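You operate a simulated robot arm through the tools that you are given. There is no shell and no other tool. Be economical: measure what you need, move in short steps, check, and stop when the job is done.

You run a simulated two-armed robot. Do the job below in one go: nothing can be reset, and whatever is moved stays where it is left.

TASK
Pick up the can that says "Spare" from the top of the green bench with one hand, pass it to the other hand and put it in the bed of the seal tester. Set down upright: can.

It is judged by the outcome, as a careful person would: the job done as asked, and still so three seconds after it is handed in. It fails if anything else is knocked over, pushed out of place, dropped, spilled or broken. Lids that push on must go on centred and level and be pressed home; caps that screw on are set level and turned clockwise until they are tight.

THE ROBOT
Two 7-joint arms with two-finger grippers on one trunk, on a base that drives. Base frame: it is fixed to the floor where the robot stands at the start and does not move with it; the origin is under the middle of the robot, x ahead of it, y to its left, z up; the surface under the hand at the start is at about z = 0.8. Readings come in m, rad, newtons and seconds.
The left shoulder is at the start at [0.078, 0.151, 0.988], the right one opposite. With the tool pointing down near the work surface each hand reaches from about 0.3 to 0.8 m from the robot's upright axis, wherever it stands, measured 20 degrees to its own side. Places, roughly: bed of the seal tester (15x15 cm) [1.36, -4.06, 0.88]. Payload 2.54 kg a hand.
The TCP of each hand is the grasp point between the finger pads, 0.03 m short of the fingertips. In the tool frame z runs along the fingers and y along their closing line. The gripper opens to 0.116 m. The gripper's body begins 0.095 m behind the TCP.
Orientation is that of the tool frame in the base frame, as a unit quaternion [x, y, z, w]. With the fingers straight down and closing along the base's y, the tool's x points along the base's -x, its y along +y and its z along -z.

THE INTERFACE
- The arms move only by the tool move_arm. It takes "left_plan", "right_plan" or both (then of equal length, played together; a hand with none holds still); each is a list of rows, each a list of 3 entries, a list of its own where there are three numbers: the finger opening in m, from 0 to 0.116, then the shift along the tool's x, y, z in units of 50 mm (1.0 is 50 mm), then the turn, a rotation vector about the tool's x, y, z in units of 5 degrees (1.0 is 5 degrees). In form: [[gripper, [tx, ty, tz], [rx, ry, rz]], ...]. A call has 1 to 10 rows; each row shifts and turns the commanded pose from where the row before left it, along the tool's axes as they then stand. A call with a number of a shift or a turn outside -1 to 1 is refused whole. Each row takes 0.2 s and may step no farther than 0.05 m and 0.15 rad from the row before; otherwise, or with a gripper value out of range, the whole call is refused. Where a pose cannot be reached the arm comes as near as it can. A force on the tool above 40 N (or 10 N above the force at the start of the call, whichever is more), or a blocked arm, ends the call early, and 0.2 s more pass. The fingers move at their own pace (about 0.072 m/s each) and stop on an object; they squeeze with about 22 N. The grip force told is the motor's: it shows also when the fingers shut on nothing. Time passes only in rows, and 0.2 s behind the last, so rows that do not move let the fingers close. The reply holds the time, the measured pose of the TCP, the force on the tool along the base axes, the opening and the grip force, in the units named above and with some noise, with the torque about the TCP (base axes, N m) and any sound that the robot's microphone picked up, and new pictures: "pictures" is both (left out), scene, wrist or none (wrist: the cameras of the hands that moved).
- Cameras (640 x 400 px; columns grow to the right, rows downward): "scene" is now at [0.1598, -0.0019, 1.1433]; the picture's right is [-0.02, -1.00, 0.00], its down [-0.22, 0.00, -0.97] and it looks along [0.97, -0.02, -0.22] (base axes); focal length 287 px, centre (320, 200). "left" rides on the left gripper at [0.069, 0.015, -0.122] in its tool frame; the picture's right is [-0.21, 0.98, 0.00], its down [-0.83, -0.18, -0.53] and it looks along [-0.52, -0.11, 0.85] (tool axes); focal length 251 px, centre (320, 200). "right" rides on the right gripper at [0.069, -0.015, -0.122] in its tool frame; the picture's right is [0.21, 0.98, 0.00], its down [-0.83, 0.18, -0.53] and it looks along [-0.52, 0.11, 0.85] (tool axes); focal length 251 px, centre (320, 200). There is no depth. A picture from a camera that has moved, and an enlarged one, comes with that camera's place and axes in the base frame and with its lens.
- lift_body(by): slides the trunk up (or, below 0, down) by that many m; the arms and the scene camera ride with it, the base frame stays. It gives what a move gives, with no picture.
- base_move(legs): drives the robot by 1 to 6 legs, each [ahead, left, turn to the left] in m, m and rad, along the robot's own axes; the way and the turn of a leg run together, so that a leg with both is an arc; at most 1.5 m and 3.142 rad a leg. The arms and the cameras ride along, it lands a little off, and it stops where it bumps. It gives what a move gives, and a new picture of the scene camera.
- aim_head(pan, tilt): turns the head with the scene camera to pan (to the left, within 1.396 rad either way) and tilt (down, from -0.506 to 1.204), counted from straight ahead of the robot. It gives what a move gives, and a new picture of the scene camera.
- close_up(camera, box): a new picture of the part [left, top, right, bottom] of that camera's present view, enlarged. It takes no simulated time.
- sign_off(): hands the job in; it is judged then, once.

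Go step by step. Nothing tells you exact positions but the pictures and the camera data: compare them with the known pose of the tool, close in by small moves and look again before you grip or let go. The budget is 120 turns and 260 pictures, counting those below and the enlarged ones. Unless the task says otherwise, let go and move clear before handing in, and close with one line.

The tools are called after ">>>" as name(argument=value, ...) on one line, values as JSON. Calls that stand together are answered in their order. move_arm: Moves the arms, as the interface text tells. Its arguments: {"type":"object","properties":{"left_plan":{"type":"array","items":{"type":"array"}},"right_plan":{"type":"array","items":{"type":"array"}},"pictures":{"type":"string","enum":["both","scene","wrist","none"]}},"required":[]} The other tools are called the same way: lift_body (by) slides the trunk up or down; base_move (legs) drives the base; aim_head (pan, tilt) turns the head that bears the scene camera; close_up (camera, box) takes an enlarged picture of a part of a camera's view; sign_off () hands the job in.

At the start:

```text
t: 0.0
left_tool_pos: [0.4445, 0.1845, 1.0547]
left_tcp_rot: [0.0, 1.0, 0.0, 0.0]
left_contact_force: [-0.3, 0.6, 1.2]
left_torque: [0.01, -0.03, -0.04]
left_finger_gap: 0.1161
left_finger_force: 0.1
right_tool_pos: [0.5527, -0.2147, 1.0717]
right_tcp_rot: [0.0, 1.0, 0.0, 0.0]
right_contact_force: [-0.6, -0.3, -0.3]
right_torque: [0.04, -0.02, 0.02]
right_finger_gap: 0.1158
right_finger_force: 0.0
trunk travel left (down, up): [-0.225, 0.064]
robot x, y, heading: [0.0021, 0.002, 0.001]
head pan, tilt: [-0.023, 0.227]
```

scene: 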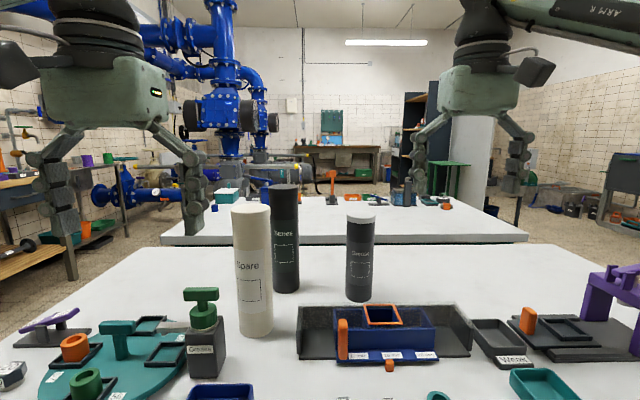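
right: 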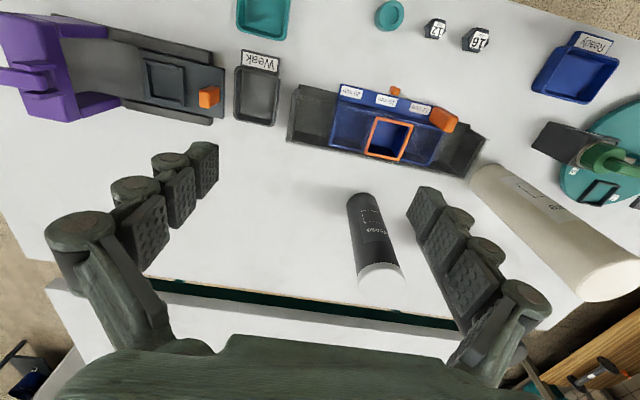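
left: 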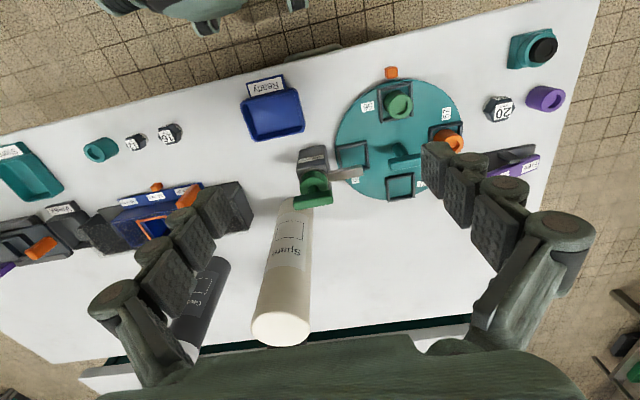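

I see three tall cans on the bench: a cream one, a black one and a dark one with a white lid. I'll enlarge the view to read the labels.

>>> close_up(camera="scene", box=[210, 170, 400, 350])

>>> close_up(camera="left", box=[160, 180, 340, 360])

>>> aim_head(pan=-1.2, tilt=0.2)

```text
2.22 times, centred on (305, 260) of scene
camera zoom: at [0.1598, -0.0019, 1.1433], right [-0.02, -1.0, 0.0], down [-0.22, 0.0, -0.97], along [0.97, -0.02, -0.22], focal length 638 px, centre (353, 67)
```

zoom: 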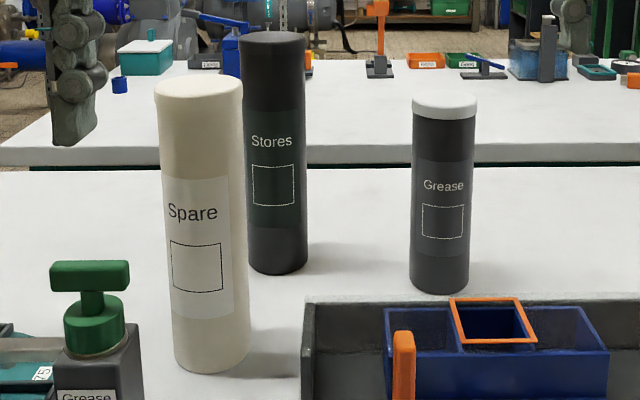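

```text
2.22 times, centred on (250, 270) of left
camera zoom: at [0.375, 0.2, 1.1762], right [0.21, 0.98, 0.0], down [0.83, -0.18, 0.53], along [0.52, -0.12, -0.85], focal length 559 px, centre (476, 44)
```

zoom: 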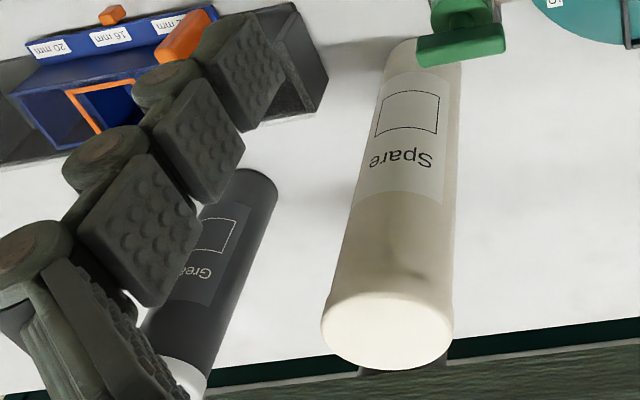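

```text
t: 1.4
left_tool_pos: [0.4445, 0.1846, 1.0533]
left_tcp_rot: [0.001, 1.0, 0.0, 0.0]
left_contact_force: [-0.4, 0.1, 0.6]
left_torque: [0.0, 0.02, 0.0]
left_finger_gap: 0.1161
left_finger_force: 0.0
right_tool_pos: [0.5518, -0.2135, 1.0716]
right_tcp_rot: [0.0, 1.0, 0.0, 0.0]
right_contact_force: [1.3, -0.7, -0.5]
right_torque: [0.04, 0.0, 0.02]
right_finger_gap: 0.1158
right_finger_force: 0.2
trunk travel left (down, up): [-0.225, 0.064]
robot x, y, heading: [-0.0004, 0.0008, 0.002]
head pan, tilt: [-1.201, 0.201]
camera scene: at [0.1003, -0.0867, 1.1457], right [-0.93, -0.36, 0.0], down [-0.07, 0.19, -0.98], along [0.35, -0.91, -0.2], focal length 287 px, centre (320, 200)
```

scene: 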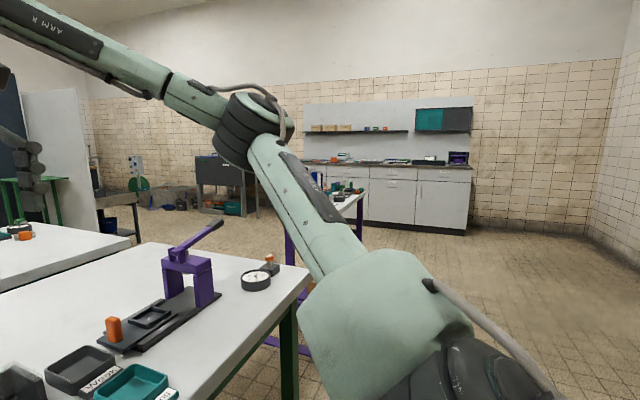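

The cream can is "Spare", at about (0.62, 0.10), roughly 0.22 m tall and 0.067 m wide. Next I look at where the seal tester stands.

>>> close_up(camera="scene", box=[270, 130, 480, 260])

>>> aim_head(pan=0, tilt=0.75)

```text
3.05 times, centred on (375, 195) of scene
camera zoom: at [0.1003, -0.0867, 1.1457], right [-0.93, -0.36, 0.0], down [-0.07, 0.19, -0.98], along [0.35, -0.91, -0.2], focal length 874 px, centre (152, 215)
```

zoom: 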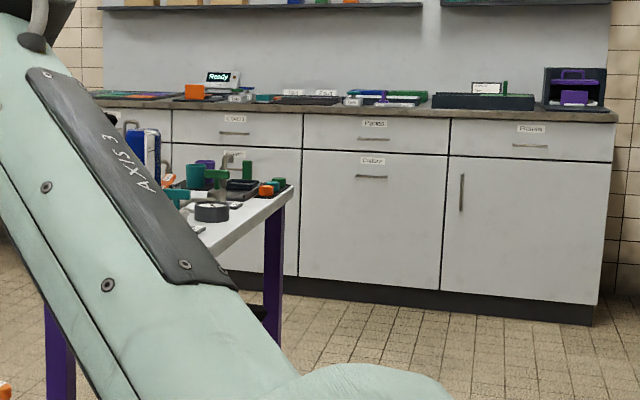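

```text
t: 2.8
left_tool_pos: [0.4453, 0.186, 1.0534]
left_tcp_rot: [0.0, 1.0, -0.001, 0.0]
left_contact_force: [0.0, 0.3, 0.2]
left_torque: [0.01, -0.02, 0.03]
left_finger_gap: 0.1159
left_finger_force: 0.1
right_tool_pos: [0.5522, -0.2135, 1.0716]
right_tcp_rot: [0.0, 1.0, 0.001, -0.001]
right_contact_force: [-0.2, -0.4, 0.2]
right_torque: [-0.03, -0.02, 0.0]
right_finger_gap: 0.116
right_finger_force: 0.1
trunk travel left (down, up): [-0.225, 0.064]
robot x, y, heading: [0.0016, -0.0008, 0.003]
head pan, tilt: [0.0, 0.75]
camera scene: at [0.1494, 0.0, 1.096], right [0.0, -1.0, 0.0], down [-0.68, 0.0, -0.73], along [0.73, 0.0, -0.68], focal length 287 px, centre (320, 200)
```

scene: 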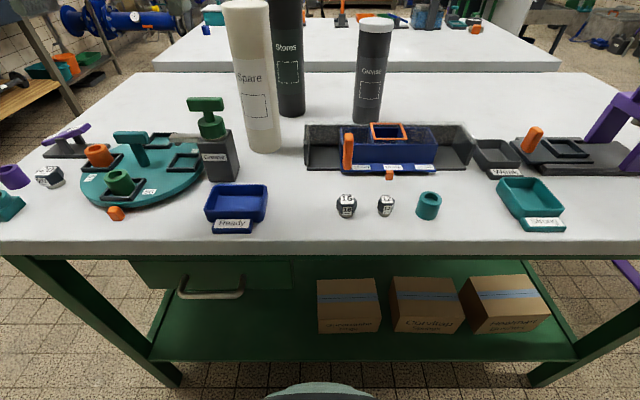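

The "Ready" device on the wall counter matches the given tester place. I'll zoom in on it before choosing how to grasp.

>>> aim_head(pan=-1.25, tilt=0.1)

>>> close_up(camera="scene", box=[280, 90, 400, 170])

```text
t: 4.2
left_tool_pos: [0.4456, 0.1849, 1.0538]
left_tcp_rot: [0.0, 1.0, -0.001, 0.001]
left_contact_force: [0.1, 0.1, 0.2]
left_torque: [-0.06, 0.01, -0.01]
left_finger_gap: 0.116
left_finger_force: 0.0
right_tool_pos: [0.5519, -0.2137, 1.0726]
right_tcp_rot: [0.0, 1.0, 0.0, 0.0]
right_contact_force: [0.4, -0.4, 0.1]
right_torque: [0.02, -0.02, -0.01]
right_finger_gap: 0.1159
right_finger_force: 0.1
trunk travel left (down, up): [-0.225, 0.064]
robot x, y, heading: [0.0005, 0.0048, 0.001]
head pan, tilt: [-1.25, 0.099]
camera scene: at [0.0956, -0.0872, 1.155], right [-0.95, -0.32, 0.0], down [-0.03, 0.09, -0.99], along [0.31, -0.94, -0.1], focal length 287 px, centre (320, 200)
```

scene: 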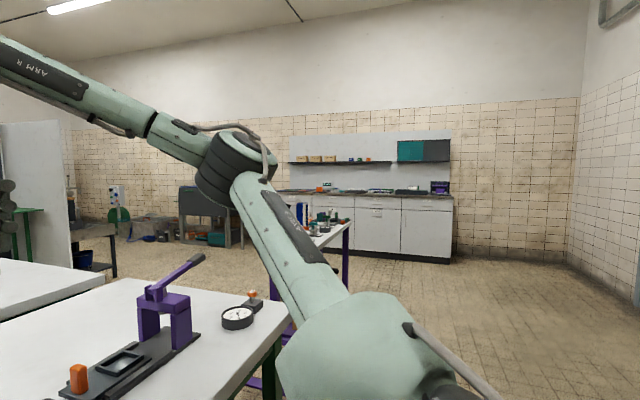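

```text
5.00 times, centred on (340, 130) of scene
camera zoom: at [0.0956, -0.0872, 1.155], right [-0.95, -0.32, 0.0], down [-0.03, 0.09, -0.99], along [0.31, -0.94, -0.1], focal length 1434 px, centre (220, 550)
```

zoom: 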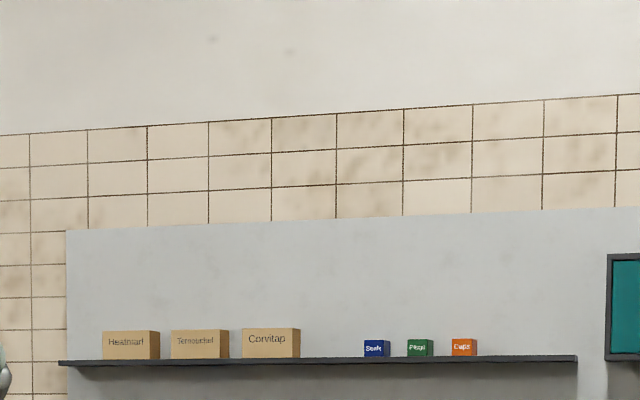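

>>> close_up(camera="scene", box=[290, 150, 380, 210])

>>> aim_head(pan=0.1, tilt=0.45)

```text
6.67 times, centred on (335, 180) of scene
camera zoom: at [0.0956, -0.0872, 1.155], right [-0.95, -0.32, 0.0], down [-0.03, 0.09, -0.99], along [0.31, -0.94, -0.1], focal length 1913 px, centre (220, 333)
```

zoom: 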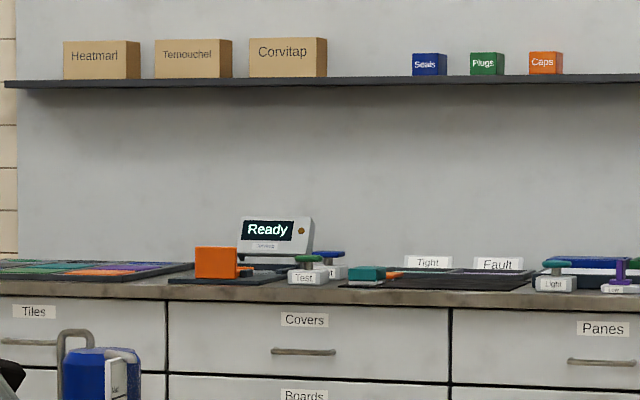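

```text
t: 5.7
left_tool_pos: [0.4437, 0.1846, 1.0538]
left_tcp_rot: [0.0, 1.0, -0.001, 0.0]
left_contact_force: [-1.1, 0.6, 0.1]
left_torque: [0.02, 0.01, -0.01]
left_finger_gap: 0.1158
left_finger_force: 0.1
right_tool_pos: [0.5536, -0.2132, 1.0721]
right_tcp_rot: [0.0, 1.0, 0.001, -0.001]
right_contact_force: [-0.4, 0.3, 0.5]
right_torque: [-0.02, -0.01, -0.04]
right_finger_gap: 0.1161
right_finger_force: 0.1
trunk travel left (down, up): [-0.225, 0.064]
robot x, y, heading: [-0.0002, 0.0005, -0.003]
head pan, tilt: [0.099, 0.45]
camera scene: at [0.158, 0.0092, 1.1225], right [0.1, -1.0, 0.0], down [-0.43, -0.04, -0.9], along [0.9, 0.09, -0.44], focal length 287 px, centre (320, 200)
```

scene: 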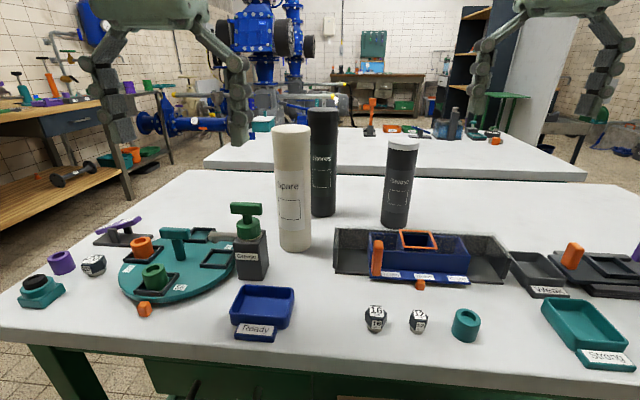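

The tester bed is open with a low display behind it and a shelf above. My plan: the left hand takes the can top-down, and the right hand takes it with a forward-tilted grasp and places it. I start by raising the left hand and moving it over the can.

>>> move_arm(left_plan=[[0.116, [0, 0, -1], [0, 0, 0]], [0.116, [-0.8, -0.4, -0.2], [0, 0, 0]], [0.116, [-0.8, -0.4, 0], [0, 0, 0]], [0.116, [-0.8, -0.4, 0], [0, 0, 0]], [0.116, [-0.8, -0.4, 0], [0, 0, 0]], [0.116, [0, 0, 0], [0, 0, 0]]])

```text
t: 7.1
left_tool_pos: [0.6032, 0.1037, 1.1143]
left_tcp_rot: [0.001, 1.0, -0.001, 0.0]
left_contact_force: [0.6, -0.6, 0.0]
left_torque: [0.01, 0.02, 0.01]
left_finger_gap: 0.1162
left_finger_force: 0.0
right_tool_pos: [0.5523, -0.2137, 1.0722]
right_tcp_rot: [0.0, 1.0, 0.0, 0.0]
right_contact_force: [-0.2, -0.4, 0.0]
right_torque: [0.0, 0.01, 0.0]
right_finger_gap: 0.1158
right_finger_force: 0.1
trunk travel left (down, up): [-0.225, 0.064]
robot x, y, heading: [-0.0046, -0.0001, -0.006]
head pan, tilt: [0.099, 0.45]
camera scene: at [0.1578, 0.0095, 1.1225], right [0.1, -0.99, 0.0], down [-0.43, -0.04, -0.9], along [0.9, 0.09, -0.44], focal length 287 px, centre (320, 200)
camera left: at [0.534, 0.1201, 1.2367], right [0.21, 0.98, 0.0], down [0.83, -0.18, 0.53], along [0.52, -0.12, -0.85], focal length 251 px, centre (320, 200)
```

scene: 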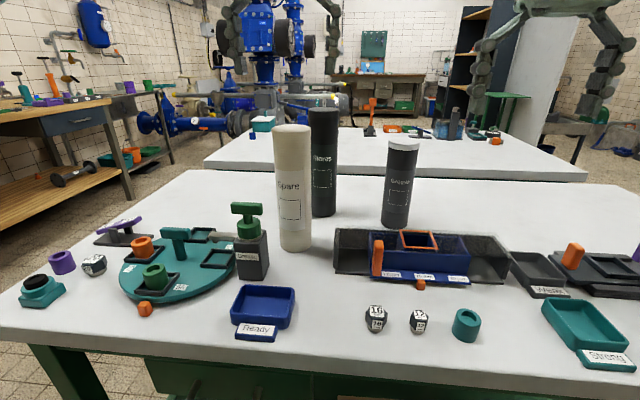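
left: 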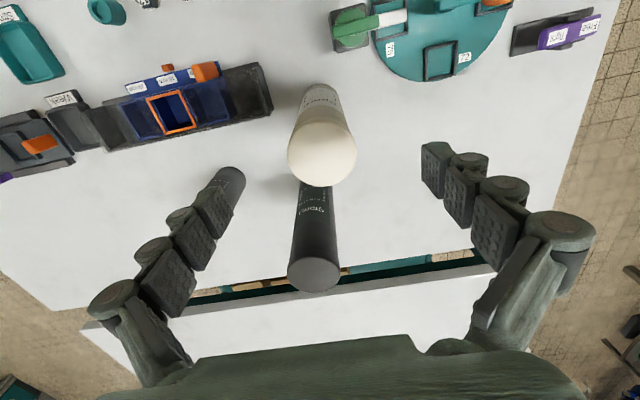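

The can top is at about (0.615, 0.103), z ≈ 1.024, nearly under the hand. I'll shift 12 mm forward and lower to grip height.

>>> move_arm(left_plan=[[0.116, [-0.24, 0, 0.2], [0, 0, 0]], [0.116, [0, 0, 0.7], [0, 0, 0]], [0.116, [0, 0, 0.7], [0, 0, 0]], [0.116, [0, 0, 0.7], [0, 0, 0]], [0.116, [0, 0, 0], [0, 0, 0]]])

```text
t: 8.3
left_tool_pos: [0.6162, 0.1046, 0.9993]
left_tcp_rot: [0.0, 1.0, -0.001, 0.0]
left_contact_force: [-0.2, 0.1, 0.3]
left_torque: [-0.02, -0.03, 0.02]
left_finger_gap: 0.1162
left_finger_force: 0.1
right_tool_pos: [0.553, -0.2144, 1.0724]
right_tcp_rot: [0.0, 1.0, 0.001, 0.0]
right_contact_force: [-0.3, 0.6, -0.6]
right_torque: [-0.01, -0.02, -0.02]
right_finger_gap: 0.1159
right_finger_force: 0.1
trunk travel left (down, up): [-0.225, 0.064]
robot x, y, heading: [0.0011, 0.0004, -0.002]
head pan, tilt: [0.099, 0.45]
camera scene: at [0.1578, 0.0092, 1.1225], right [0.1, -1.0, 0.0], down [-0.43, -0.04, -0.9], along [0.9, 0.09, -0.44], focal length 287 px, centre (320, 200)
camera left: at [0.5467, 0.1204, 1.1207], right [0.21, 0.98, 0.0], down [0.83, -0.18, 0.53], along [0.52, -0.12, -0.85], focal length 251 px, centre (320, 200)
```

scene: 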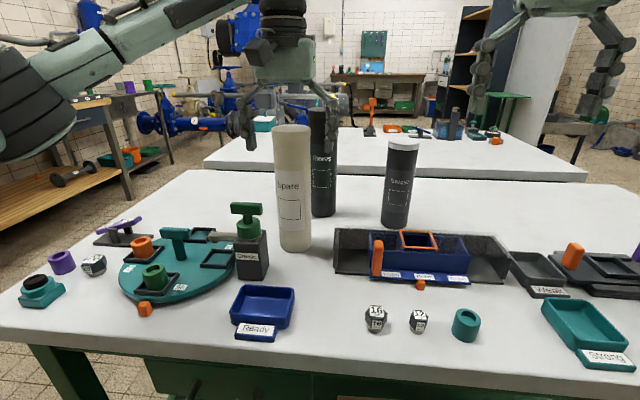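
left: 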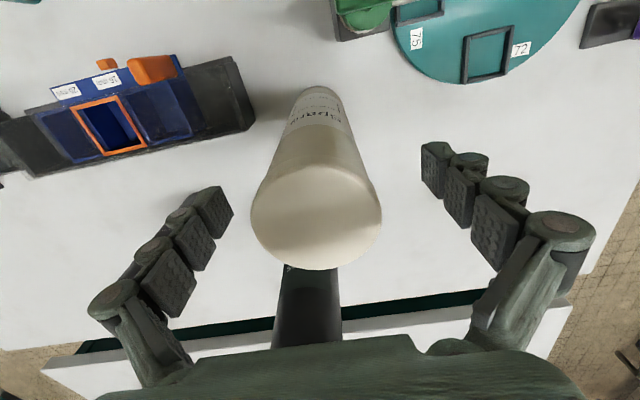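

The fingers straddle the can with a centred gap. I'll close and let them settle.

>>> move_arm(left_plan=[[0.08, [0, 0, 0], [0, 0, 0]], [0.05, [0, 0, 0], [0, 0, 0]], [0.04, [0, 0, 0], [0, 0, 0]], [0.04, [0, 0, 0], [0, 0, 0]], [0.04, [0, 0, 0], [0, 0, 0]]], pictures="wrist")

```text
t: 9.5
left_tool_pos: [0.6163, 0.1049, 0.9977]
left_tcp_rot: [-0.001, 1.0, -0.001, 0.0]
left_contact_force: [0.6, -1.4, 1.7]
left_torque: [-0.08, -0.09, 0.0]
left_finger_gap: 0.0609
left_finger_force: 22.3
right_tool_pos: [0.5523, -0.2148, 1.0718]
right_tcp_rot: [0.0, 1.0, 0.0, 0.0]
right_contact_force: [-0.6, -0.2, -0.1]
right_torque: [0.03, -0.01, 0.01]
right_finger_gap: 0.1159
right_finger_force: 0.1
trunk travel left (down, up): [-0.225, 0.064]
robot x, y, heading: [-0.0013, 0.0009, 0.001]
head pan, tilt: [0.099, 0.45]
camera left: at [0.5468, 0.1202, 1.1211], right [0.21, 0.98, 0.0], down [0.83, -0.18, 0.53], along [0.52, -0.12, -0.85], focal length 251 px, centre (320, 200)
```

left: 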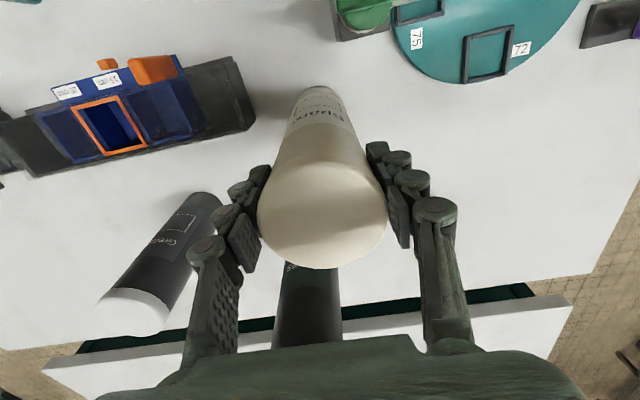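

Gripped at 61 mm with 22 N. Now I lift straight up.

>>> move_arm(left_plan=[[0.04, [0, 0, -0.3], [0, 0, 0]], [0.04, [0, 0, -0.6], [0, 0, 0]], [0.04, [0, 0, -0.8], [0, 0, 0]], [0.04, [0, 0, -0.8], [0, 0, 0]], [0.04, [0, 0, -0.8], [0, 0, 0]], [0.04, [0, 0, -0.4], [0, 0, 0]], [0.04, [0, 0, 0], [0, 0, 0]]])

```text
t: 11.1
left_tool_pos: [0.6051, 0.1078, 1.1715]
left_tcp_rot: [0.0, 1.0, -0.001, 0.002]
left_contact_force: [0.5, 0.1, -3.6]
left_torque: [0.04, 0.0, -0.01]
left_finger_gap: 0.0606
left_finger_force: 21.7
left hand out of reach, approached as far as the arm can: row 5, 6
right_tool_pos: [0.5516, -0.2152, 1.0711]
right_tcp_rot: [-0.001, 1.0, 0.0, 0.0]
right_contact_force: [1.2, 0.0, 0.3]
right_torque: [0.04, -0.02, 0.02]
right_finger_gap: 0.1159
right_finger_force: 0.0
trunk travel left (down, up): [-0.225, 0.064]
robot x, y, heading: [0.0002, -0.0006, -0.002]
head pan, tilt: [0.099, 0.45]
camera scene: at [0.1579, 0.0086, 1.1225], right [0.1, -1.0, 0.0], down [-0.43, -0.04, -0.9], along [0.9, 0.09, -0.44], focal length 287 px, centre (320, 200)
camera left: at [0.5348, 0.123, 1.2939], right [0.22, 0.98, 0.0], down [0.82, -0.18, 0.54], along [0.52, -0.12, -0.84], focal length 251 px, centre (320, 200)
```

scene: 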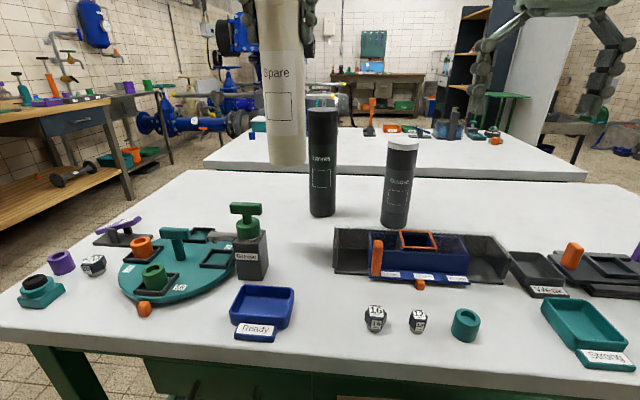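
left: 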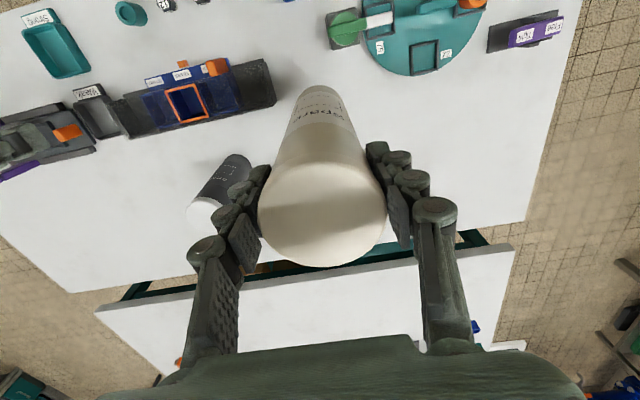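

The can is lifted clear. I'll back straight away from the bench to get free space for the handover.

>>> base_move(legs=[[-0.45, 0, 0]])

```text
t: 13.8
left_tool_pos: [0.1634, 0.1049, 1.1712]
left_tcp_rot: [0.005, 1.0, -0.001, 0.001]
left_contact_force: [0.8, -0.4, -3.3]
left_torque: [-0.01, -0.04, -0.02]
left_finger_gap: 0.061
left_finger_force: 21.8
right_tool_pos: [0.1071, -0.2169, 1.0717]
right_tcp_rot: [0.003, 1.0, 0.0, 0.0]
right_contact_force: [-0.3, 0.2, 0.7]
right_torque: [-0.01, 0.03, 0.01]
right_finger_gap: 0.116
right_finger_force: 0.0
trunk travel left (down, up): [-0.225, 0.064]
robot x, y, heading: [-0.4414, 0.004, -0.009]
head pan, tilt: [0.099, 0.45]
camera scene: at [-0.2853, 0.0098, 1.1225], right [0.09, -1.0, 0.0], down [-0.43, -0.04, -0.9], along [0.9, 0.08, -0.44], focal length 287 px, centre (320, 200)
```

scene: 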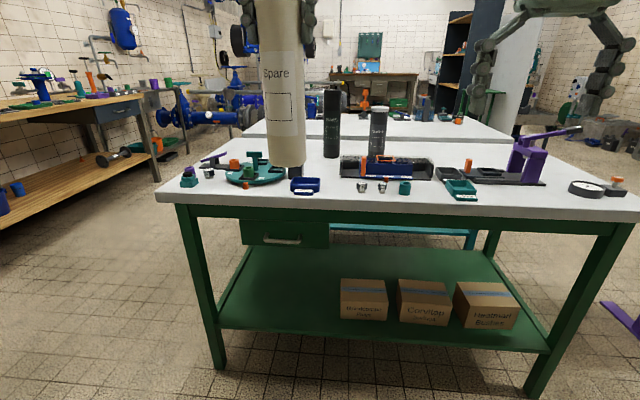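

There's clear space now. First I turn the right hand to a tilted grasp (45° left yaw, 60° pitch up) in place.

>>> move_arm(right_plan=[[0.116, [0, 0, 0], [-0.392, -0.947, -0.679]], [0.116, [0, 0, 0], [-0.392, -0.947, -0.679]], [0.116, [0, 0, 0], [-0.392, -0.947, -0.679]], [0.116, [0, 0, 0], [-0.392, -0.947, -0.679]], [0.116, [0, 0, 0], [-0.392, -0.947, -0.679]], [0.116, [0, 0, 0], [-0.392, -0.947, -0.679]], [0.116, [0, 0, 0], [-0.392, -0.947, -0.679]], [0.116, [0, 0, 0], [-0.392, -0.947, -0.679]], [0.116, [0, 0, 0], [-0.392, -0.947, -0.679]], [0.116, [0, 0, 0], [-0.392, -0.947, -0.679]]], pictures="none")

>>> move_arm(right_plan=[[0.116, [0, 0, 0], [-0.392, -0.947, -0.679]], [0.116, [0, 0, 0], [-0.392, -0.947, -0.679]], [0.116, [0, 0, 0], [0, 0, 0]]])

```text
t: 16.0
left_tool_pos: [0.1623, 0.1061, 1.1707]
left_tcp_rot: [0.004, 1.0, -0.001, 0.001]
left_contact_force: [-0.8, 0.3, -3.3]
left_torque: [-0.03, 0.0, -0.02]
left_finger_gap: 0.0606
left_finger_force: 21.9
right_tool_pos: [0.1064, -0.2171, 1.0719]
right_tcp_rot: [-0.28, 0.86, 0.162, 0.395]
right_contact_force: [-0.5, 0.0, -0.2]
right_torque: [0.01, 0.01, 0.0]
right_finger_gap: 0.1161
right_finger_force: 0.1
trunk travel left (down, up): [-0.225, 0.064]
robot x, y, heading: [-0.4425, 0.0012, -0.007]
head pan, tilt: [0.099, 0.45]
```

```text
t: 16.8
left_tool_pos: [0.1626, 0.1045, 1.1698]
left_tcp_rot: [0.004, 1.0, -0.001, 0.001]
left_contact_force: [0.2, 0.0, -4.0]
left_torque: [-0.03, 0.01, -0.02]
left_finger_gap: 0.0606
left_finger_force: 22.7
right_tool_pos: [0.1062, -0.2172, 1.0708]
right_tcp_rot: [-0.305, 0.832, 0.175, 0.429]
right_contact_force: [-0.3, -0.1, 0.9]
right_torque: [0.0, 0.0, 0.02]
right_finger_gap: 0.1158
right_finger_force: 0.1
right hand out of reach, approached as far as the arm can: row 2
trunk travel left (down, up): [-0.225, 0.064]
robot x, y, heading: [-0.4427, 0.0016, -0.009]
head pan, tilt: [0.099, 0.45]
camera scene: at [-0.285, 0.0097, 1.1224], right [0.09, -1.0, 0.0], down [-0.43, -0.04, -0.9], along [0.9, 0.08, -0.44], focal length 287 px, centre (320, 200)
camera right: at [0.0127, -0.3193, 1.0836], right [-0.74, 0.66, -0.15], down [-0.07, 0.14, 0.99], along [0.67, 0.74, -0.05], focal length 251 px, centre (320, 200)
```

scene: 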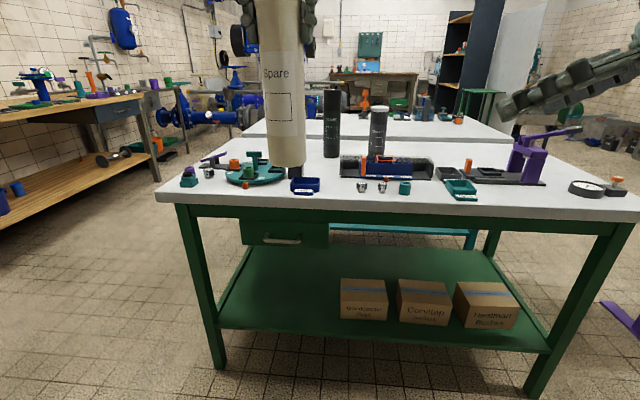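
right: 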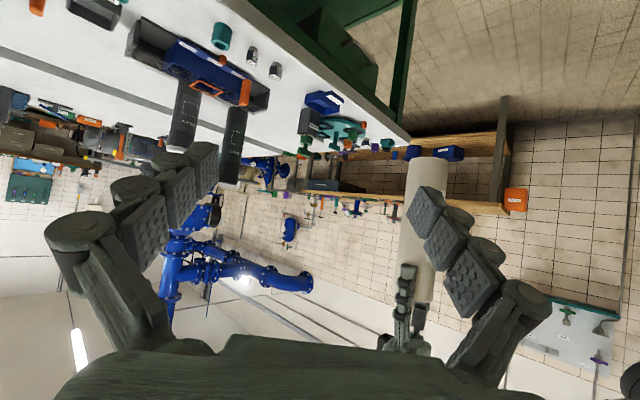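

The right hand is nearly at the wanted tilt. Now I bring the can toward the centre with the left hand and pull the right hand back a little.

>>> move_arm(left_plan=[[0.04, [0.16, -0.45, 0.3], [0, 0, 0]], [0.04, [0.15, -0.5, 0.35], [0, 0, 0]], [0.04, [0.15, -0.5, 0.35], [0, 0, 0]], [0.04, [0, -0.45, 0], [0, 0, 0]], [0.04, [0, 0, 0], [0, 0, 0]]], right_plan=[[0.116, [0, 0, -0.5], [0, 0, 0]], [0.116, [0, 0, -0.3], [0, 0, 0]], [0.116, [0, 0, 0], [0, 0, 0]], [0.116, [0, 0, 0], [0, 0, 0]], [0.116, [0, 0, 0], [0, 0, 0]]])

```text
t: 18.0
left_tool_pos: [0.1388, 0.0132, 1.1217]
left_tcp_rot: [0.004, 1.0, 0.0, 0.0]
left_contact_force: [-0.1, 0.6, -4.3]
left_torque: [0.01, -0.03, -0.03]
left_finger_gap: 0.0608
left_finger_force: 21.7
right_tool_pos: [0.0828, -0.2377, 1.0936]
right_tcp_rot: [-0.305, 0.832, 0.177, 0.428]
right_contact_force: [1.4, -0.5, 0.6]
right_torque: [-0.01, 0.01, 0.01]
right_finger_gap: 0.1163
right_finger_force: 0.0
trunk travel left (down, up): [-0.225, 0.064]
robot x, y, heading: [-0.4414, -0.0007, -0.008]
head pan, tilt: [0.099, 0.45]
camera scene: at [-0.285, 0.0099, 1.1224], right [0.09, -1.0, 0.0], down [-0.43, -0.04, -0.9], along [0.9, 0.08, -0.44], focal length 287 px, centre (320, 200)
camera right: at [-0.0118, -0.341, 1.1065], right [-0.74, 0.66, -0.15], down [-0.07, 0.14, 0.99], along [0.67, 0.74, -0.05], focal length 251 px, centre (320, 200)
camera left: at [0.0696, 0.0284, 1.244], right [0.22, 0.98, 0.0], down [0.82, -0.19, 0.54], along [0.52, -0.12, -0.84], focal length 251 px, centre (320, 200)
```

scene: 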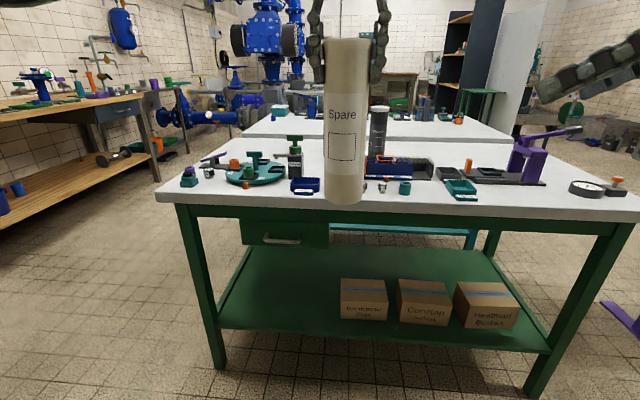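
right: 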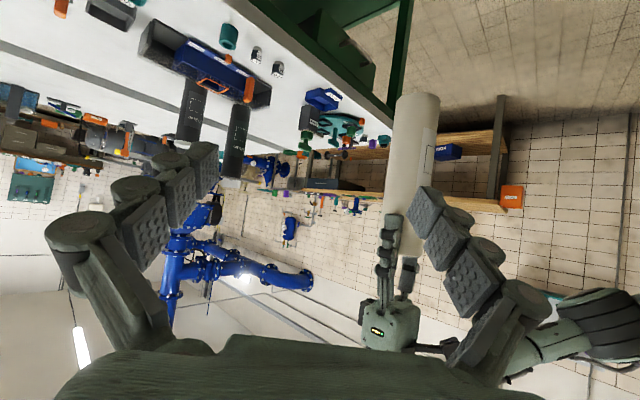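
left: 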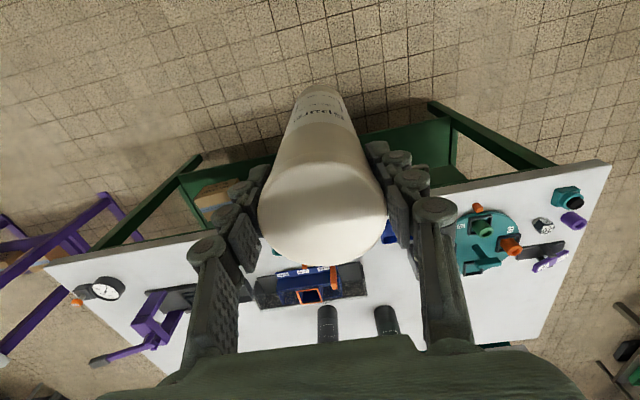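

The can is held around (0.139, 0.011), bottom at z ≈ 0.924. I'll move the right hand to a pre-grasp 14 cm back along its own axis.

>>> move_arm(right_plan=[[0.116, [-0.3, 0.5, 0], [0, 0, 0]], [0.116, [-0.3, 0.7, 0.2], [0, 0, 0]], [0.116, [-0.3, 0.7, 0.3], [0, 0, 0]], [0.116, [-0.3, 0.7, 0.4], [0, 0, 0]], [0.116, [-0.1, 0.38, 0.4], [0, 0, 0]], [0.116, [0, 0, 0], [0, 0, 0]]])

```text
t: 19.4
left_tool_pos: [0.1398, 0.0117, 1.1209]
left_tcp_rot: [0.004, 1.0, 0.0, 0.0]
left_contact_force: [0.8, 0.4, -3.6]
left_torque: [0.03, 0.01, 0.01]
left_finger_gap: 0.0608
left_finger_force: 22.2
right_tool_pos: [0.0508, -0.0694, 1.1159]
right_tcp_rot: [-0.305, 0.832, 0.175, 0.428]
right_contact_force: [0.1, -0.7, -0.3]
right_torque: [0.01, 0.01, 0.0]
right_finger_gap: 0.1162
right_finger_force: 0.1
trunk travel left (down, up): [-0.225, 0.064]
robot x, y, heading: [-0.4433, -0.0, -0.01]
head pan, tilt: [0.099, 0.45]
camera scene: at [-0.285, 0.0096, 1.1224], right [0.09, -1.0, 0.0], down [-0.43, -0.04, -0.9], along [0.9, 0.08, -0.44], focal length 287 px, centre (320, 200)
camera right: at [-0.0432, -0.1714, 1.127], right [-0.74, 0.66, -0.15], down [-0.07, 0.14, 0.99], along [0.67, 0.74, -0.05], focal length 251 px, centre (320, 200)
```

scene: 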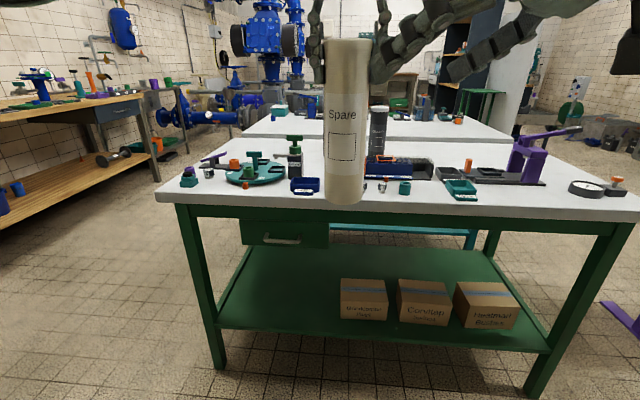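
right: 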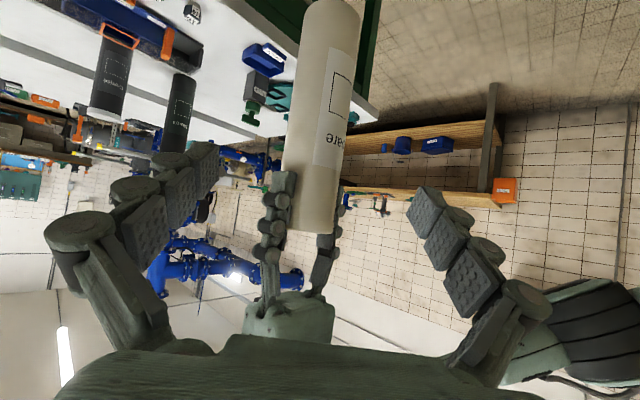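

The can is centred between the right fingers. I'll advance along the tool axis to partway and check.

>>> move_arm(right_plan=[[0.116, [0, 0, 0.5], [0, 0, 0]], [0.116, [0, 0, 0.6], [0, 0, 0]], [0.116, [0, 0, 0.6], [0, 0, 0]], [0.116, [0, 0, 0], [0, 0, 0]]])

```text
t: 20.4
left_tool_pos: [0.1399, 0.0132, 1.122]
left_tcp_rot: [0.004, 1.0, -0.001, 0.0]
left_contact_force: [0.1, -0.1, -2.9]
left_torque: [0.0, -0.01, 0.01]
left_finger_gap: 0.0607
left_finger_force: 22.2
right_tool_pos: [0.1061, -0.0198, 1.0666]
right_tcp_rot: [-0.305, 0.831, 0.176, 0.429]
right_contact_force: [-0.6, -0.1, 0.1]
right_torque: [-0.05, 0.0, -0.03]
right_finger_gap: 0.1161
right_finger_force: 0.1
trunk travel left (down, up): [-0.225, 0.064]
robot x, y, heading: [-0.4417, 0.0023, -0.007]
head pan, tilt: [0.099, 0.45]
camera scene: at [-0.2851, 0.0097, 1.1224], right [0.09, -1.0, 0.0], down [-0.43, -0.04, -0.9], along [0.9, 0.08, -0.44], focal length 287 px, centre (320, 200)
camera right: at [0.0102, -0.1226, 1.079], right [-0.74, 0.66, -0.15], down [-0.07, 0.14, 0.99], along [0.67, 0.74, -0.05], focal length 251 px, centre (320, 200)
```

scene: 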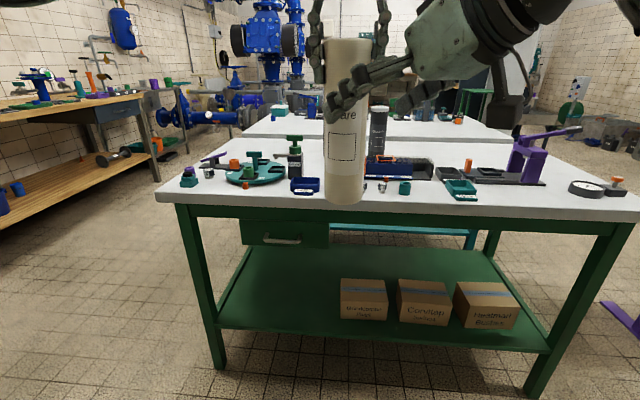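
right: 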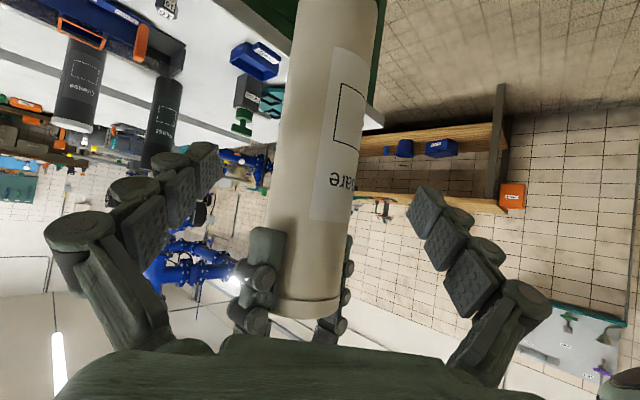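

Still centred. I advance the last 5.5 cm and close the right hand.

>>> move_arm(right_plan=[[0.116, [0, 0, 0.4], [0, 0, 0]], [0.116, [0, 0, 0.4], [0, 0, 0]], [0.116, [0, 0, 0.3], [0, 0, 0]], [0.09, [0, 0, 0], [0, 0, 0]], [0.07, [0, 0, 0], [0, 0, 0]], [0.05, [0, 0, 0], [0, 0, 0]], [0.04, [0, 0, 0], [0, 0, 0]], [0.04, [0, 0, 0], [0, 0, 0]]])

```text
t: 22.2
left_tool_pos: [0.1394, 0.0122, 1.1211]
left_tcp_rot: [0.003, 1.0, -0.001, 0.0]
left_contact_force: [-4.3, 6.6, -2.7]
left_torque: [0.51, 0.49, 0.3]
left_finger_gap: 0.0606
left_finger_force: 22.4
right_tool_pos: [0.1396, 0.0104, 1.0356]
right_tcp_rot: [-0.304, 0.832, 0.176, 0.429]
right_contact_force: [5.0, -6.2, 0.2]
right_torque: [0.01, -0.11, -0.29]
right_finger_gap: 0.0609
right_finger_force: 21.7
trunk travel left (down, up): [-0.225, 0.064]
robot x, y, heading: [-0.4432, 0.0057, -0.001]
head pan, tilt: [0.099, 0.45]
camera scene: at [-0.285, 0.0097, 1.1224], right [0.09, -1.0, 0.0], down [-0.43, -0.04, -0.9], along [0.9, 0.08, -0.44], focal length 287 px, centre (320, 200)
camera right: at [0.044, -0.0924, 1.0478], right [-0.74, 0.66, -0.15], down [-0.07, 0.14, 0.99], along [0.67, 0.74, -0.05], focal length 251 px, centre (320, 200)
```

scene: 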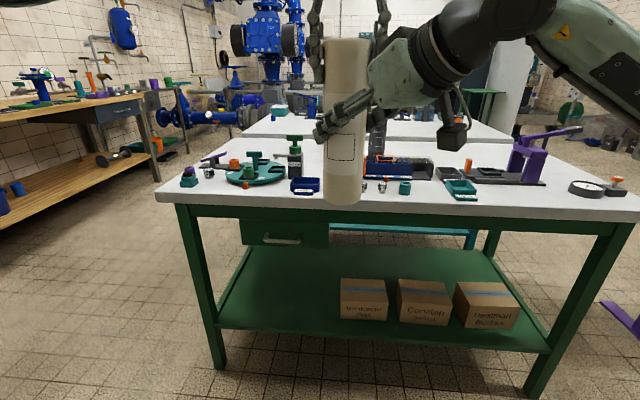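
right: 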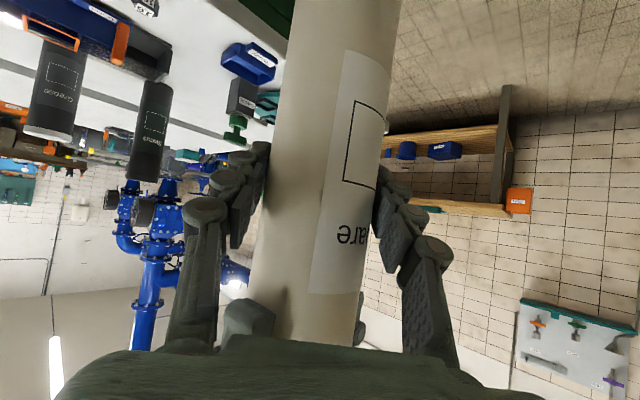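

Both hands now hold the can, the right at 61 mm and 22 N. I'll open the left hand and raise it clear.

>>> move_arm(left_plan=[[0.08, [0, 0, 0], [0, 0, 0]], [0.116, [0, 0, 0], [0, 0, 0]], [0.116, [0, 0, 0], [0, 0, 0]], [0.116, [0, 0, -0.5], [0, 0, 0]], [0.116, [0, 0, -0.8], [0, 0, 0]], [0.116, [0, 0, -0.5], [0, 0, 0]], [0.116, [0, 0.8, 0], [0, 0, 0]], [0.116, [0, 0.9, 0], [0, 0, 0]], [0.116, [0, 0.9, 0], [0, 0, 0]], [0.116, [0, 0, 0], [0, 0, 0]]])

```text
t: 24.4
left_tool_pos: [0.1387, 0.1413, 1.1554]
left_tcp_rot: [0.005, 1.0, -0.002, 0.0]
left_contact_force: [0.0, 0.4, -0.7]
left_torque: [-0.01, 0.0, 0.0]
left_finger_gap: 0.116
left_finger_force: 0.1
left hand out of reach, approached as far as the arm can: row 5, 6
right_tool_pos: [0.1389, 0.0093, 1.0362]
right_tcp_rot: [-0.304, 0.832, 0.176, 0.428]
right_contact_force: [-0.3, -0.7, -0.1]
right_torque: [-0.01, 0.06, 0.04]
right_finger_gap: 0.0606
right_finger_force: 21.5
trunk travel left (down, up): [-0.225, 0.064]
robot x, y, heading: [-0.4426, 0.0013, -0.007]
head pan, tilt: [0.099, 0.45]
camera scene: at [-0.285, 0.0095, 1.1224], right [0.09, -1.0, 0.0], down [-0.43, -0.04, -0.9], along [0.9, 0.08, -0.44], focal length 287 px, centre (320, 200)
camera left: at [0.0698, 0.1574, 1.278], right [0.22, 0.97, 0.0], down [0.82, -0.19, 0.54], along [0.52, -0.12, -0.84], focal length 251 px, centre (320, 200)
```

scene: 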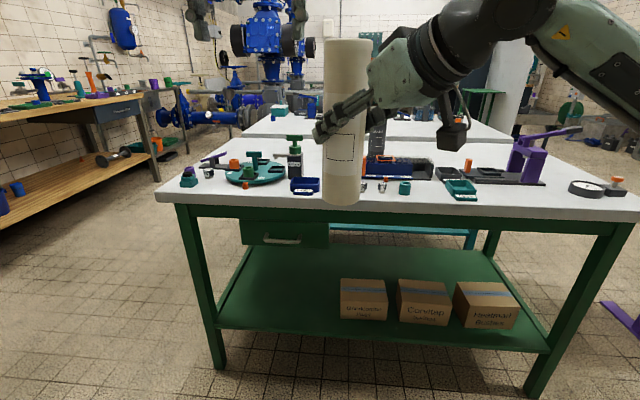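
left: 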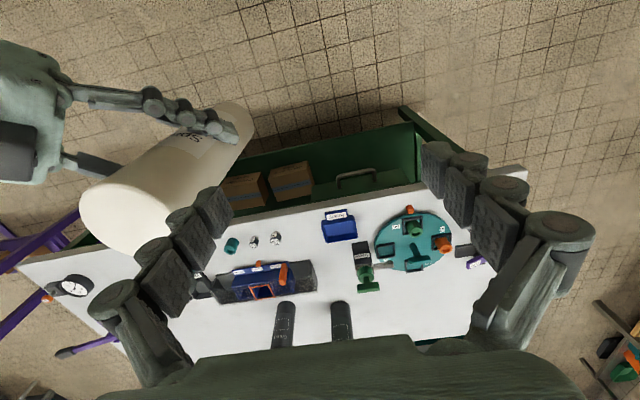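

The can is now in the right hand and still upright. I tuck the left hand away and check the route on the right.

>>> move_arm(left_plan=[[0.116, [0, 0.9, 0], [0, 0, 0]], [0.116, [0.5, 0.6, 0], [0, 0, 0]], [0.116, [0.8, 0.3, 0.3], [0, 0, 0]], [0.116, [0.8, 0, 0.3], [0, 0, 0]], [0.08, [0.7, 0, 0.3], [0, 0, 0]], [0.06, [0, 0, 0], [0, 0, 0]]], pictures="none")

>>> aim_head(pan=-1.3, tilt=0.45)

```text
t: 25.8
left_tool_pos: [0.0018, 0.2303, 1.1106]
left_tcp_rot: [0.004, 1.0, -0.001, 0.001]
left_contact_force: [-0.6, -0.3, -0.1]
left_torque: [-0.03, -0.04, 0.01]
left_finger_gap: 0.0599
left_finger_force: 0.0
right_tool_pos: [0.1401, 0.0106, 1.0358]
right_tcp_rot: [-0.305, 0.833, 0.176, 0.428]
right_contact_force: [0.1, -0.1, 0.9]
right_torque: [0.0, 0.0, 0.0]
right_finger_gap: 0.0603
right_finger_force: 21.3
trunk travel left (down, up): [-0.225, 0.064]
robot x, y, heading: [-0.4446, -0.0022, -0.009]
head pan, tilt: [0.099, 0.45]
```

```text
t: 27.3
left_tool_pos: [0.0025, 0.2312, 1.112]
left_tcp_rot: [0.005, 1.0, 0.0, 0.001]
left_contact_force: [-0.3, -0.4, -0.4]
left_torque: [0.01, 0.02, -0.01]
left_finger_gap: 0.0599
left_finger_force: 0.1
right_tool_pos: [0.14, 0.0104, 1.0358]
right_tcp_rot: [-0.304, 0.832, 0.176, 0.429]
right_contact_force: [0.2, 0.4, 0.3]
right_torque: [-0.02, 0.03, -0.02]
right_finger_gap: 0.0601
right_finger_force: 21.9
trunk travel left (down, up): [-0.225, 0.064]
robot x, y, heading: [-0.4413, 0.0007, -0.011]
head pan, tilt: [-1.3, 0.45]
camera scene: at [-0.3526, -0.0874, 1.1224], right [-0.97, -0.26, 0.0], down [-0.11, 0.42, -0.9], along [0.23, -0.87, -0.44], focal length 287 px, centre (320, 200)
```

scene: 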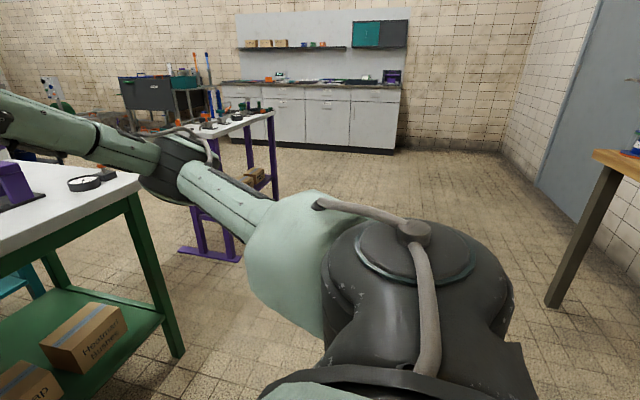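

The route down x ≈ −0.4 looks clear. I check the grip before driving.

>>> close_up(camera="right", box=[0, 0, 640, 400])

>>> aim_head(pan=0, tilt=0.35)

```text
1.00 times, centred on (320, 200) of right (not enlarged: the box is as wide or as high as the picture)
camera zoom: at [0.0436, -0.0919, 1.0478], right [-0.74, 0.66, -0.15], down [-0.07, 0.14, 0.99], along [0.67, 0.74, -0.05], focal length 251 px, centre (320, 200)
```

zoom: 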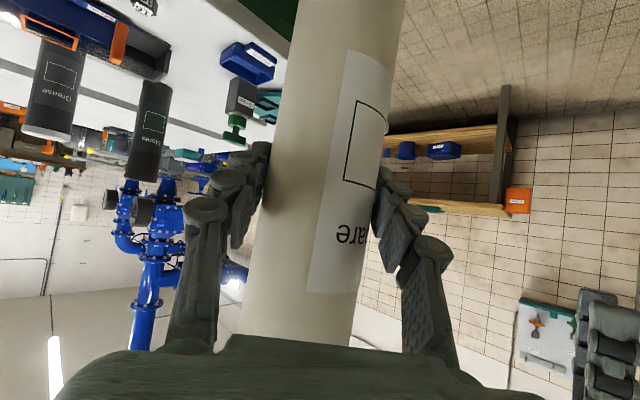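

```text
t: 28.8
left_tool_pos: [0.0027, 0.2305, 1.1097]
left_tcp_rot: [0.005, 1.0, -0.001, 0.001]
left_contact_force: [0.3, 0.6, 0.1]
left_torque: [-0.02, -0.03, 0.01]
left_finger_gap: 0.06
left_finger_force: 0.1
right_tool_pos: [0.138, 0.0113, 1.0358]
right_tcp_rot: [-0.304, 0.833, 0.175, 0.428]
right_contact_force: [-0.3, -0.3, -0.6]
right_torque: [-0.03, 0.03, 0.0]
right_finger_gap: 0.0604
right_finger_force: 22.2
trunk travel left (down, up): [-0.225, 0.064]
robot x, y, heading: [-0.4444, 0.0022, -0.007]
head pan, tilt: [0.0, 0.351]
camera scene: at [-0.2834, 0.0005, 1.1316], right [-0.01, -1.0, 0.0], down [-0.34, 0.0, -0.94], along [0.94, -0.01, -0.34], focal length 287 px, centre (320, 200)
```

scene: 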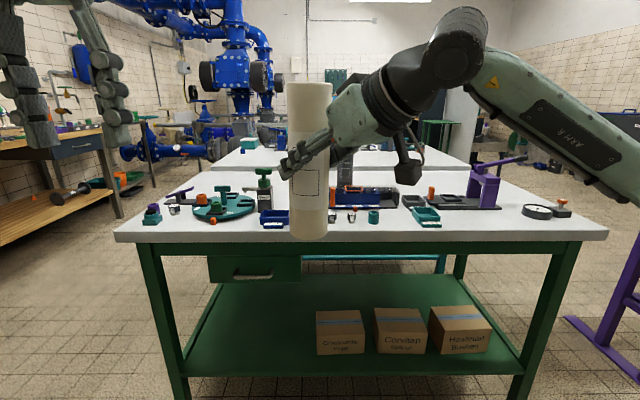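

The grip is sound and the can is upright. I'll turn right and drive along the free aisle toward the wall counter.

>>> base_move(legs=[[0, 0, -0.785], [0, 0, -0.785], [1.0, 0, 0], [1.0, 0, 0], [0.9, 0, 0]])

```text
t: 47.3
left_tool_pos: [-0.2406, -3.3519, 1.1112]
left_tcp_rot: [0.71, 0.704, -0.001, 0.0]
left_contact_force: [0.0, 0.0, -0.3]
left_torque: [0.03, -0.01, -0.01]
left_finger_gap: 0.06
left_finger_force: 0.1
right_tool_pos: [-0.4604, -3.4864, 1.0347]
right_tcp_rot: [0.373, 0.804, -0.179, 0.427]
right_contact_force: [-0.8, 0.2, -0.5]
right_torque: [-0.01, -0.01, -0.02]
right_finger_gap: 0.0604
right_finger_force: 21.8
trunk travel left (down, up): [-0.225, 0.064]
robot x, y, heading: [-0.4652, -2.9054, -1.577]
head pan, tilt: [0.0, 0.351]
camera scene: at [-0.4707, -3.0661, 1.1315], right [-1.0, 0.01, 0.0], down [0.0, 0.34, -0.94], along [-0.01, -0.94, -0.34], focal length 287 px, centre (320, 200)
```

scene: 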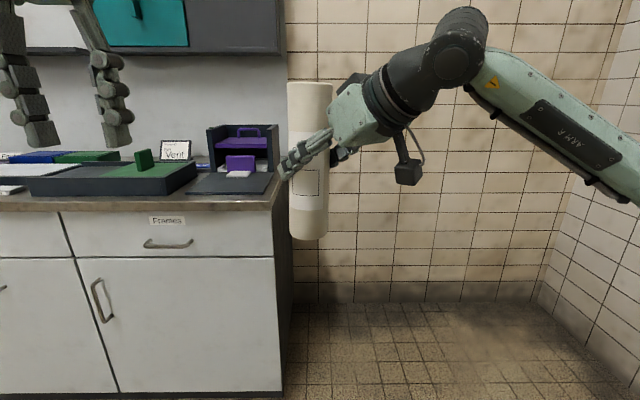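

The counter's front edge is at y ≈ −3.70. I strafe left along it until the tester is ahead.

>>> base_move(legs=[[0, 0.9, 0], [0, 0.92, 0.006]])

```text
t: 65.0
left_tool_pos: [1.573, -3.3435, 1.1121]
left_tcp_rot: [0.705, 0.71, -0.001, 0.0]
left_contact_force: [0.5, 0.6, 0.1]
left_torque: [0.0, -0.07, 0.01]
left_finger_gap: 0.0599
left_finger_force: 0.0
right_tool_pos: [1.3549, -3.4815, 1.0342]
right_tcp_rot: [0.367, 0.807, -0.176, 0.429]
right_contact_force: [0.6, 0.1, 0.0]
right_torque: [0.03, 0.01, -0.03]
right_finger_gap: 0.0603
right_finger_force: 21.8
trunk travel left (down, up): [-0.225, 0.064]
robot x, y, heading: [1.3371, -2.9008, -1.563]
head pan, tilt: [0.0, 0.351]
camera scene: at [1.3368, -3.0624, 1.1316], right [-1.0, -0.01, 0.0], down [0.0, 0.34, -0.94], along [0.01, -0.94, -0.34], focal length 287 px, centre (320, 200)
```

scene: 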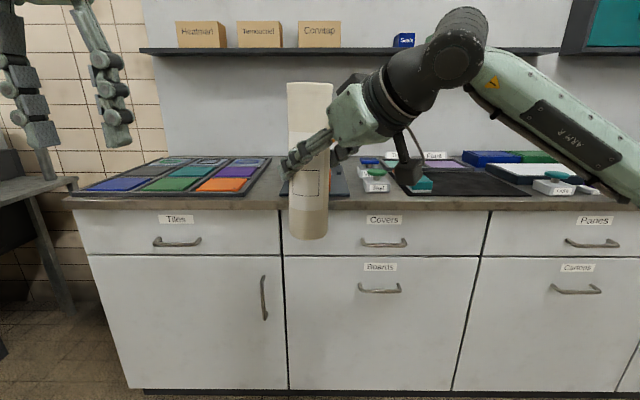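

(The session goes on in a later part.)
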